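You operate a simulated robot arm through the tools that you are given. There is no shell and no other tool. Be economical: measure what you need, move in short steps, check, and stop when the job is done.

You run a simulated robot arm. Do the job below in one go: nothing can be reset, and whatever is moved stays where it is left.

TASK
Fetch the blue suction cup and set it on the brown biscuit on the top of the hand-packing bench.

The check looks at the end state, three seconds after you hand in, the way a careful person would. Anything else that was tipped, shoved, dropped, spilled or broken makes it a failure.

THE ROBOT
A 6-joint arm with a two-finger parallel gripper, fixed in place. Base frame: the origin is at the foot of the arm, x ahead of it, y to its left, z up; the work surface is at about z = 0. Units: m, degrees, N and s.
With the tool pointing down near the work surface it reaches from about 0.18 to 0.46 m from the base axis. Its first joint turns from -70.0 to 70.0 degrees. Payload 1.9 kg.
Tool frame: the origin (TCP) lies between the finger pads and is the grasp point; the fingertips stand 0.023 m ahead of it; z points along the fingers, y is the line along which they close. Largest opening 0.094 m; finger width 0.038, thickness 0.01; the body of the gripper, 0.054 by 0.096 m, starts 0.039 m behind the TCP.
Orientation is that of the tool frame in the base frame, as a unit quaternion [w, x, y, z]. With the fingers straight down and closing along the base's y, the tool's x points along the base's -x, its y along +y and its z along -z.

THE INTERFACE
- The arm moves only by the tool move_arm. Its argument "plan" is a list of rows, each an object (a shift or turn left out is 0, a gripper value left out holds the last) with "delta_rot": the turn, a rotation vector about the tool's x, y, z in degrees, a list of three; "translation": the shift along the tool's x, y, z in m, a list of three; "grip": the finger opening in m, from 0 to 0.094. In form: [{"delta_rot": [rx, ry, rz], "translation": [x, y, z], "grip": grip}, ...]. A call has 1 to 20 rows; each row shifts and turns the commanded pose from where the row before left it, along the tool's axes as they then stand. A row lasts 0.2 s, in which the tool goes at most 0.05 m and 8.6 degrees; a call with a longer step from one row to the next is refused whole, and so is a gripper value outside its range. A pose out of reach is approached as far as the arm can. The call stops where the force on the tool passes 40 N (or 10 N more than at its start, if that is more) or the arm is blocked; 0.2 s more then pass. Each finger travels about 0.108 m/s and halts on what it meets, pressing with about 38 N; the grip force reading is that of the motor and also rises with nothing between the fingers. The clock runs only during rows and for 0.2 s after the last one: add rows that do not move to give the fingers time. It gives the time, the measured TCP pose, the force on the tool (base axes), the opening and the grip force at its end, in the units of the frame above (readings bear some noise), and new pictures: "pictures" is both (left out), scene, wrist or none.
- Cameras (640 x 400 px; columns grow to the right, rows downward): "scene" is fixed at [0.0399, 0.3133, 0.437]; the picture's right is [-0.87, -0.50, 0.00], its down [-0.20, 0.34, -0.92] and it looks along [0.46, -0.80, -0.39] (base axes); focal length 353 px, centre (320, 200). "wrist" rides on the gripper at [-0.039, 0, -0.044] in the tool frame; the picture's right is [0.00, -1.00, 0.00], its down [0.97, 0.00, -0.24] and it looks along [0.24, 0.00, 0.97] (tool axes); focal length 218 px, centre (320, 200). There is no depth. A picture from a camera that has moved, and an enlarged one, comes with that camera's place and axes in the base frame and with its lens. The place of the scene camera against the robot may be out by one fixed shift of up to 0.018 m in any direction.
- close_up(camera, box): a new picture of the part [left, top, right, bottom] of that camera's present view, enlarged. The clock stands still meanwhile.
- close_job(): hands the job in; it is judged then, once.

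Work in short steps. Places have to be worked out from the pictures, the camera data and where the tool is seen: move nearer, look again, correct. Check each grasp and each placing, and mend what went wrong. You have 90 turns and 150 pictures in all, those below and enlarged ones among them. Open the gripper and draw the arm clear of the work before you hand the job in, unless the task says otherwise; then end with one line.

The tools are called after ">>>" by a JSON object that holds its "method" and its "body". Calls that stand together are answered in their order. move_arm: Moves the arm, as the interface text tells. Its arguments: {"type":"object","properties":{"plan":{"type":"array","items":{"type":"object","properties":{"delta_rot":{"type":"array","items":{"type":"number"}},"translation":{"type":"array","items":{"type":"number"}},"grip":{"type":"number"}}}},"pictures":{"type":"string","enum":["both","scene","wrist","none"]}},"required":["plan"]} The other tools are called the same way: close_up (camera, box) takes an enlarged picture of a part of a camera's view; close_job () hands the job in.

At the start:

```text
time_s: 0.0
tcp_pos: [0.2921, -0.11, 0.3068]
ee_rot: [0.001, 0.0, 1.0, 0.001]
ft_force: [0.2, 0.1, -0.1]
opening: 0.0941
gripper_force: 0.0
```

scene: 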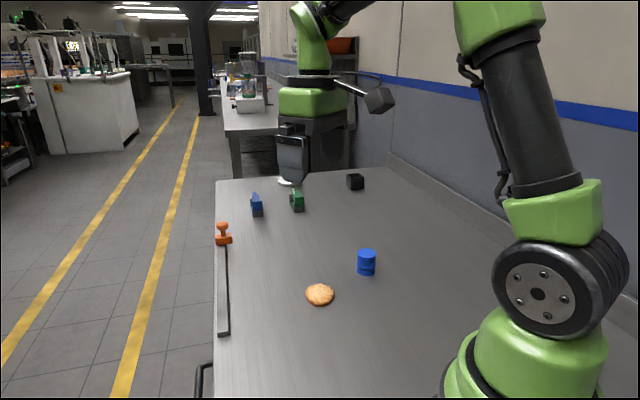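
wrist: 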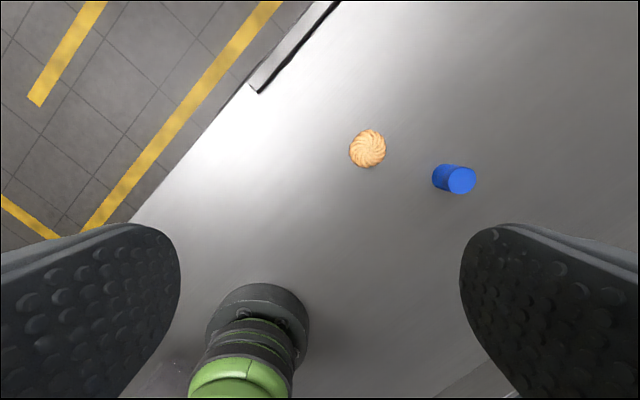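

I'll look closer at the candidate objects to tell which one is the blue suction cup.

>>> {"method": "close_up", "body": {"camera": "scene", "box": [200, 160, 380, 272]}}

>>> {"method": "close_up", "body": {"camera": "scene", "box": [290, 235, 400, 315]}}

```text
3.56 times, centred on (290, 216) of scene
camera zoom: at [0.0399, 0.3133, 0.437], right [-0.87, -0.5, 0.0], down [-0.2, 0.34, -0.92], along [0.46, -0.8, -0.39], focal length 1256 px, centre (427, 143)
```

zoom: 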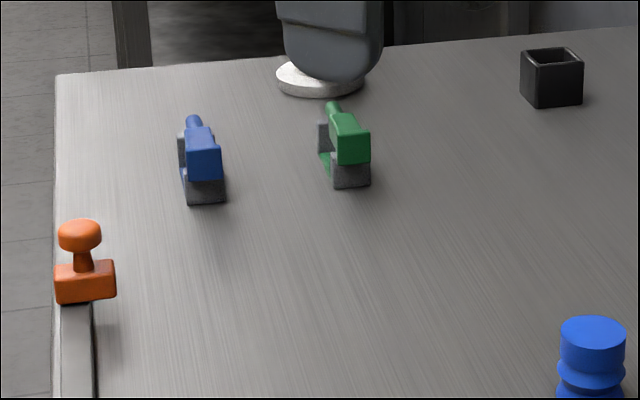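

```text
5.00 times, centred on (345, 275) of scene
camera zoom: at [0.0399, 0.3133, 0.437], right [-0.87, -0.5, 0.0], down [-0.2, 0.34, -0.92], along [0.46, -0.8, -0.39], focal length 1767 px, centre (195, -175)
```

zoom: 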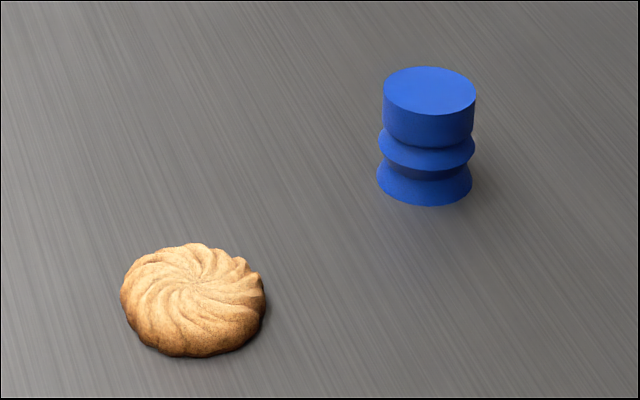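

The ribbed blue cylinder is the suction cup (the other blue object is a toggle clamp). I estimate the cup at about (0.283, -0.312), 0.042 wide and 0.044 tall. The biscuit is at about (0.327, -0.182), 0.057 wide. I'll move above the cup for a closer look.

>>> {"method": "move_arm", "body": {"plan": [{"translation": [0.001, -0.025, 0.019], "grip": 0.094}, {"translation": [0.001, -0.025, 0.019]}, {"translation": [0.001, -0.025, 0.019]}, {"translation": [0.001, -0.025, 0.019]}, {"translation": [0.001, -0.025, 0.019]}, {"translation": [0.001, -0.025, 0.019]}, {"translation": [0.001, -0.025, 0.019]}, {"translation": [0.001, -0.025, 0.019]}, {}]}}

```text
time_s: 2.0
tcp_pos: [0.2837, -0.3103, 0.1531]
ee_rot: [0.0, 0.0, 1.0, 0.001]
ft_force: [-0.1, 0.1, 0.2]
opening: 0.094
gripper_force: 0.1
camera wrist: at [0.3238, -0.3099, 0.1985], right [0.0, -1.0, 0.0], down [-0.97, 0.0, 0.24], along [-0.24, 0.0, -0.97], focal length 218 px, centre (320, 200)
```

scene: 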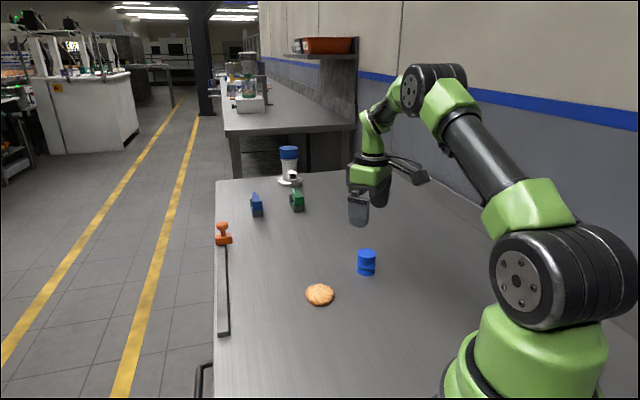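
wrist: 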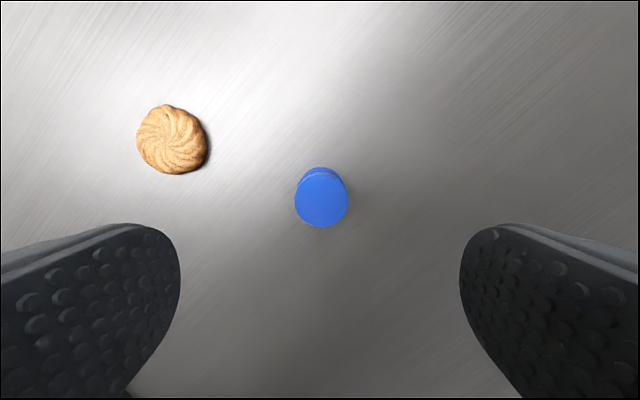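

The cup is centred at about (0.285, -0.311), which fits the tool's current position. The biscuit is at about (0.328, -0.184). I'll descend straight down around the cup.

>>> {"method": "move_arm", "body": {"plan": [{"translation": [-0.001, -0.0005, 0.025]}, {"translation": [0, 0, 0.025]}, {"translation": [0, 0, 0.025]}, {"translation": [0, 0, 0.02]}, {"translation": [0, 0, 0.014]}, {"translation": [0, 0, 0.007]}, {}]}}

```text
time_s: 3.6
tcp_pos: [0.2857, -0.3111, 0.0394]
ee_rot: [0.0, 0.0, 1.0, 0.001]
ft_force: [0.6, 0.3, -0.5]
opening: 0.0941
gripper_force: 0.1
camera wrist: at [0.326, -0.3103, 0.0828], right [0.0, -1.0, 0.0], down [-0.97, 0.0, 0.24], along [-0.24, 0.0, -0.97], focal length 218 px, centre (320, 200)
```

scene: 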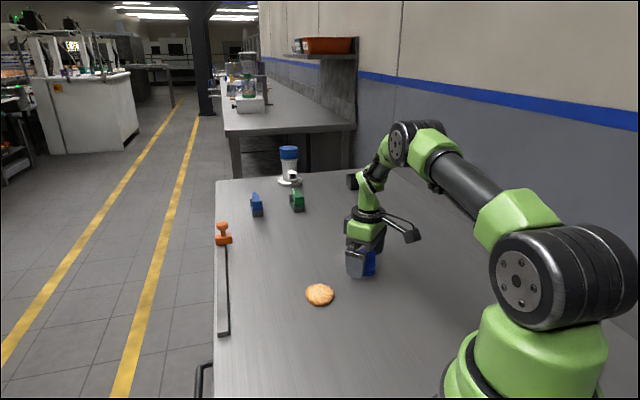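
wrist: 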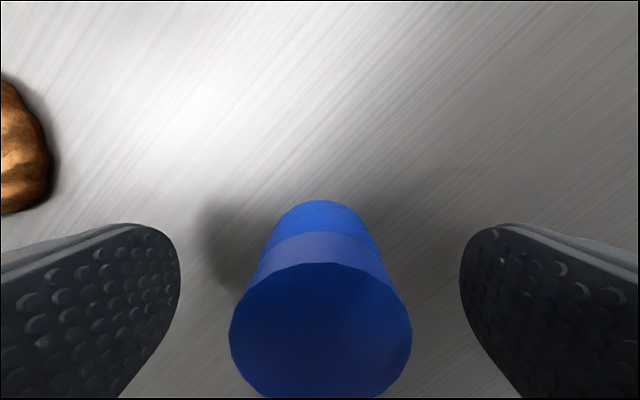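

The cup sits centred between the fingers, with its top at about z = 0.043. I'll close the gripper on it.

>>> {"method": "move_arm", "body": {"plan": [{"grip": 0.03}, {}, {}, {}], "pictures": "wrist"}}

```text
time_s: 4.6
tcp_pos: [0.2857, -0.31, 0.0383]
ee_rot: [0.001, 0.0, 1.0, 0.001]
ft_force: [1.8, -1.4, 0.4]
opening: 0.0398
gripper_force: 38.4
camera wrist: at [0.326, -0.3103, 0.0829], right [0.0, -1.0, 0.0], down [-0.97, 0.0, 0.24], along [-0.24, 0.0, -0.97], focal length 218 px, centre (320, 200)
```

wrist: 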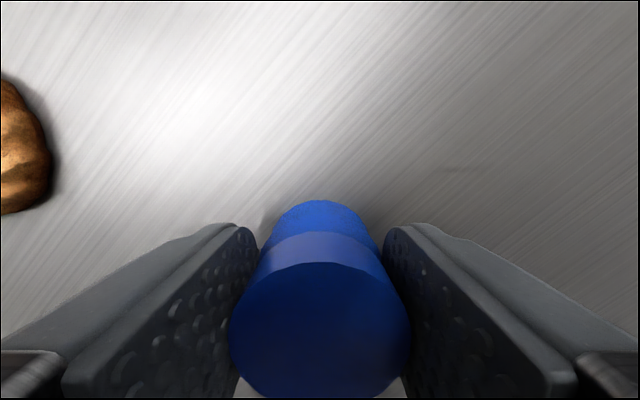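

The cup is held: opening 0.040 and force 38 N. I'll lift it and carry it over the biscuit.

>>> {"method": "move_arm", "body": {"plan": [{"translation": [0, 0, -0.01]}, {"translation": [0, 0, -0.02]}, {"translation": [0, 0, -0.025]}, {"translation": [0, 0, -0.025]}, {"translation": [-0.007, 0.021, 0]}, {"translation": [-0.007, 0.021, 0]}, {"translation": [-0.007, 0.021, 0]}, {"translation": [-0.007, 0.021, 0]}, {"translation": [-0.007, 0.021, 0]}, {"translation": [-0.007, 0.021, 0]}, {}, {}]}}

```text
time_s: 7.2
tcp_pos: [0.3282, -0.1852, 0.1191]
ee_rot: [0.0, 0.001, 1.0, 0.001]
ft_force: [-0.6, 0.1, 0.5]
opening: 0.0397
gripper_force: 38.0
camera wrist: at [0.3673, -0.1844, 0.163], right [0.0, -1.0, 0.0], down [-0.97, 0.0, 0.24], along [-0.24, 0.0, -0.97], focal length 218 px, centre (320, 200)
```

scene: 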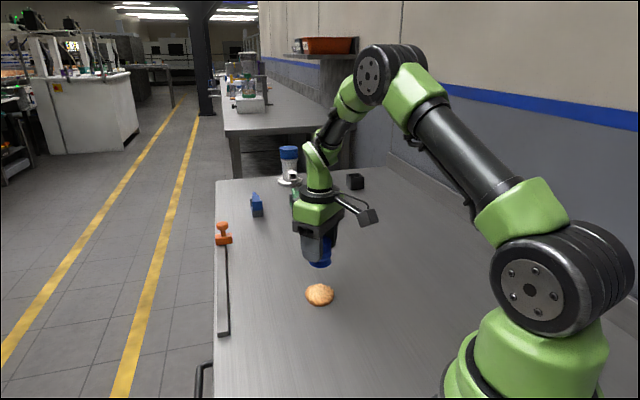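
wrist: 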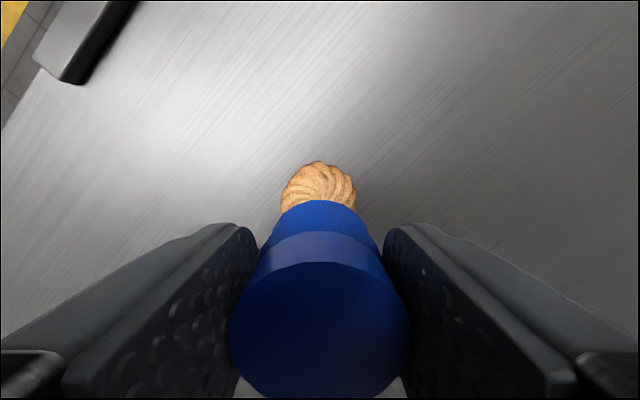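

The cup is lined up over the biscuit to within 1–2 mm. I'll lower partway and check the gap.

>>> {"method": "move_arm", "body": {"plan": [{"translation": [0, 0.001, 0.02]}, {"translation": [0, 0, 0.02]}, {"translation": [0, 0, 0.01]}, {"translation": [0, 0, 0.006]}, {}, {}], "pictures": "wrist"}}

>>> {"method": "close_up", "body": {"camera": "scene", "box": [270, 240, 370, 315]}}

```text
time_s: 8.6
tcp_pos: [0.3277, -0.1824, 0.0629]
ee_rot: [0.001, 0.0, 1.0, 0.001]
ft_force: [-0.9, -0.3, -0.5]
opening: 0.0399
gripper_force: 37.5
camera wrist: at [0.3677, -0.1833, 0.1067], right [0.0, -1.0, 0.0], down [-0.97, 0.0, 0.24], along [-0.24, 0.0, -0.97], focal length 218 px, centre (320, 200)
```

wrist: 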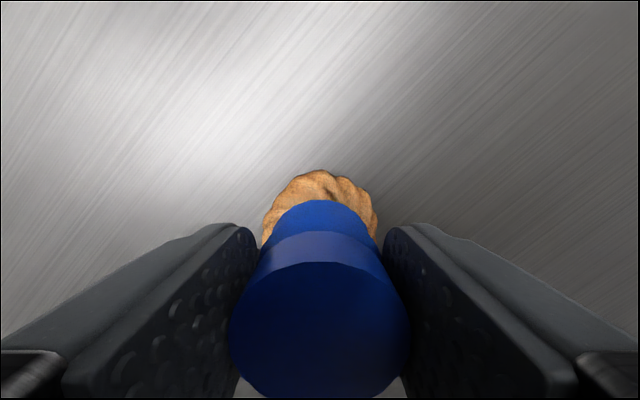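

```text
5.33 times, centred on (320, 278) of scene
camera zoom: at [0.0399, 0.3133, 0.437], right [-0.87, -0.5, 0.0], down [-0.2, 0.34, -0.92], along [0.46, -0.8, -0.39], focal length 1885 px, centre (320, -213)
```

zoom: 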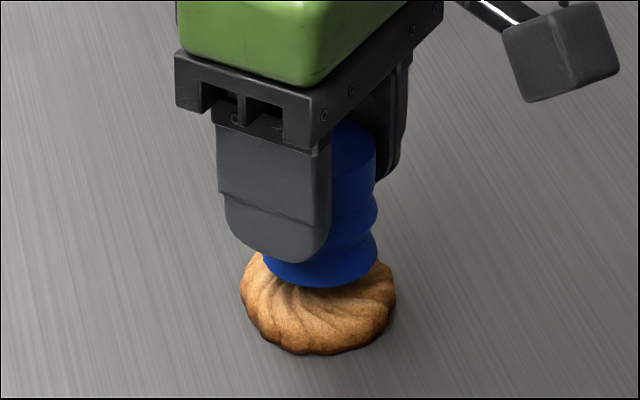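

The cup is centred over the biscuit, with roughly 12 mm of gap left. I'll lower it 9 mm gently and read the force.

>>> {"method": "move_arm", "body": {"plan": [{"translation": [0, 0, 0.005]}, {"translation": [0, 0, 0.003]}, {"translation": [0, 0, 0.001]}, {}, {}], "pictures": "none"}}

>>> {"method": "close_up", "body": {"camera": "scene", "box": [270, 240, 370, 315]}}

```text
time_s: 9.8
tcp_pos: [0.3266, -0.1831, 0.0541]
ee_rot: [0.0, 0.001, 1.0, 0.001]
ft_force: [0.2, -0.1, 8.9]
opening: 0.0397
gripper_force: 37.5
```

```text
5.33 times, centred on (320, 278) of scene
camera zoom: at [0.0398, 0.3133, 0.437], right [-0.87, -0.5, 0.0], down [-0.2, 0.34, -0.92], along [0.46, -0.8, -0.39], focal length 1885 px, centre (320, -213)
```

zoom: 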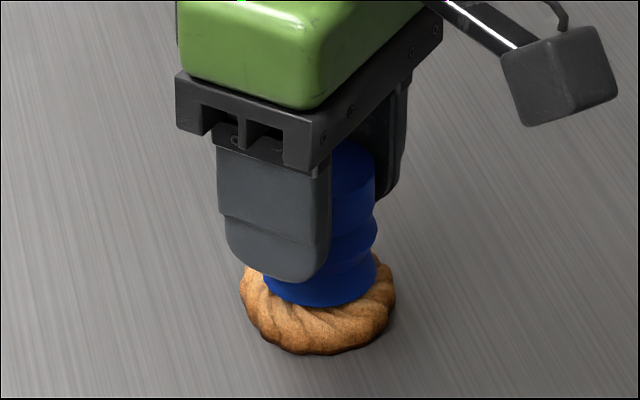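

The 9 N upward force shows the cup has touched down, centred on the biscuit. I'll release slowly.

>>> {"method": "move_arm", "body": {"plan": [{"translation": [0, 0, -0.0005], "grip": 0.04}, {"grip": 0.042}, {"grip": 0.046}, {"grip": 0.055}, {"grip": 0.07}, {"grip": 0.085}, {}]}}

```text
time_s: 11.4
tcp_pos: [0.3268, -0.183, 0.0544]
ee_rot: [0.0, 0.0, 1.0, 0.0]
ft_force: [0.3, 0.2, -0.1]
opening: 0.0848
gripper_force: 0.1
camera wrist: at [0.3675, -0.1833, 0.0986], right [0.0, -1.0, 0.0], down [-0.97, 0.0, 0.24], along [-0.24, 0.0, -0.97], focal length 218 px, centre (320, 200)
```

scene: 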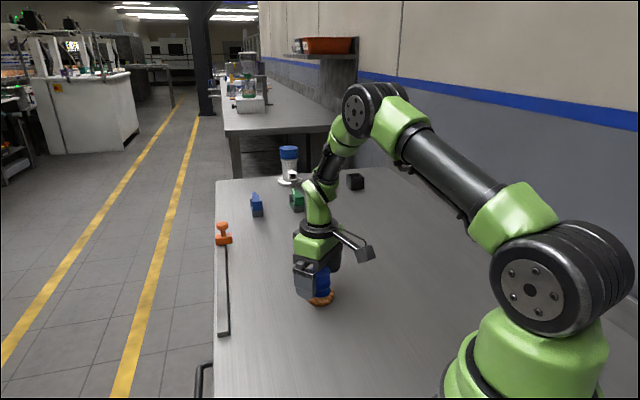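
wrist: 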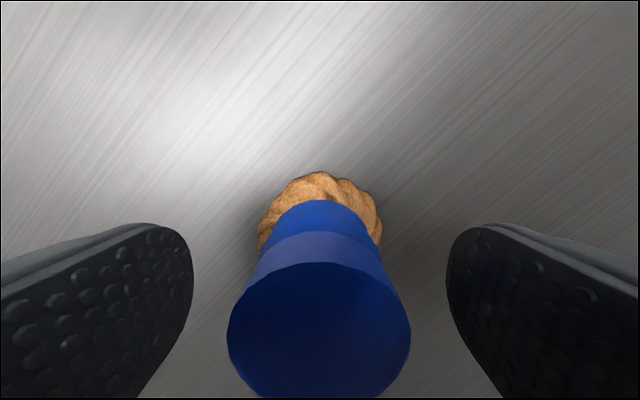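

The fingers have let go and the cup stands upright. I'll open fully, lift straight up well clear and look again.

>>> {"method": "move_arm", "body": {"plan": [{"grip": 0.094}, {"translation": [0, 0, -0.01]}, {"translation": [0, 0, -0.025]}, {"translation": [0, 0, -0.03]}, {"translation": [0, 0, -0.03]}, {"translation": [0, 0, -0.03]}, {"translation": [0, 0, -0.03]}, {}, {}]}}

>>> {"method": "close_up", "body": {"camera": "scene", "box": [270, 240, 370, 315]}}

```text
time_s: 13.4
tcp_pos: [0.3271, -0.1826, 0.2092]
ee_rot: [0.001, 0.0, 1.0, 0.001]
ft_force: [-0.1, 0.3, -0.1]
opening: 0.0942
gripper_force: 0.1
camera wrist: at [0.3673, -0.1836, 0.254], right [0.0, -1.0, 0.0], down [-0.97, 0.0, 0.24], along [-0.24, 0.0, -0.97], focal length 218 px, centre (320, 200)
```

scene: 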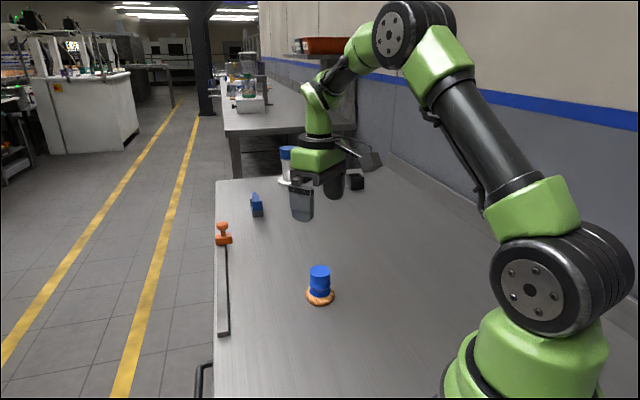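
wrist: 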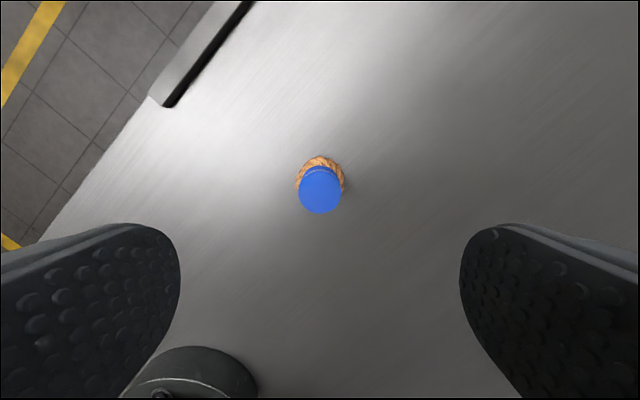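

```text
5.33 times, centred on (320, 278) of scene
camera zoom: at [0.0398, 0.3133, 0.437], right [-0.87, -0.5, 0.0], down [-0.2, 0.34, -0.92], along [0.46, -0.8, -0.39], focal length 1885 px, centre (320, -213)
```

zoom: 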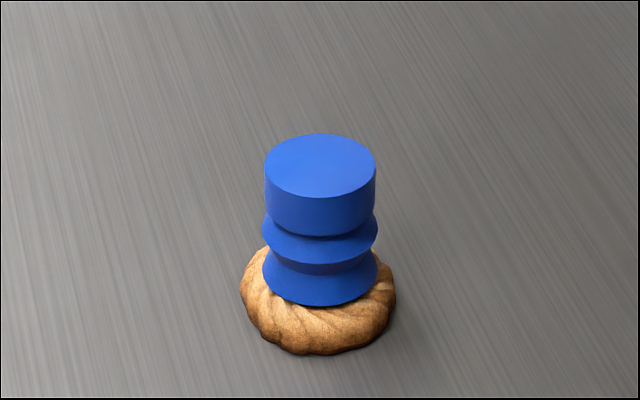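

The cup stands upright and centred on the biscuit. Nothing else has moved, the gripper is open and the arm is clear, so I'm handing in.

>>> {"method": "close_job", "body": {}}

```text
The job is handed in.
```

The blue suction cup is standing upright on the brown biscuit, roughly centred; nothing else was moved, and I've handed the job in.
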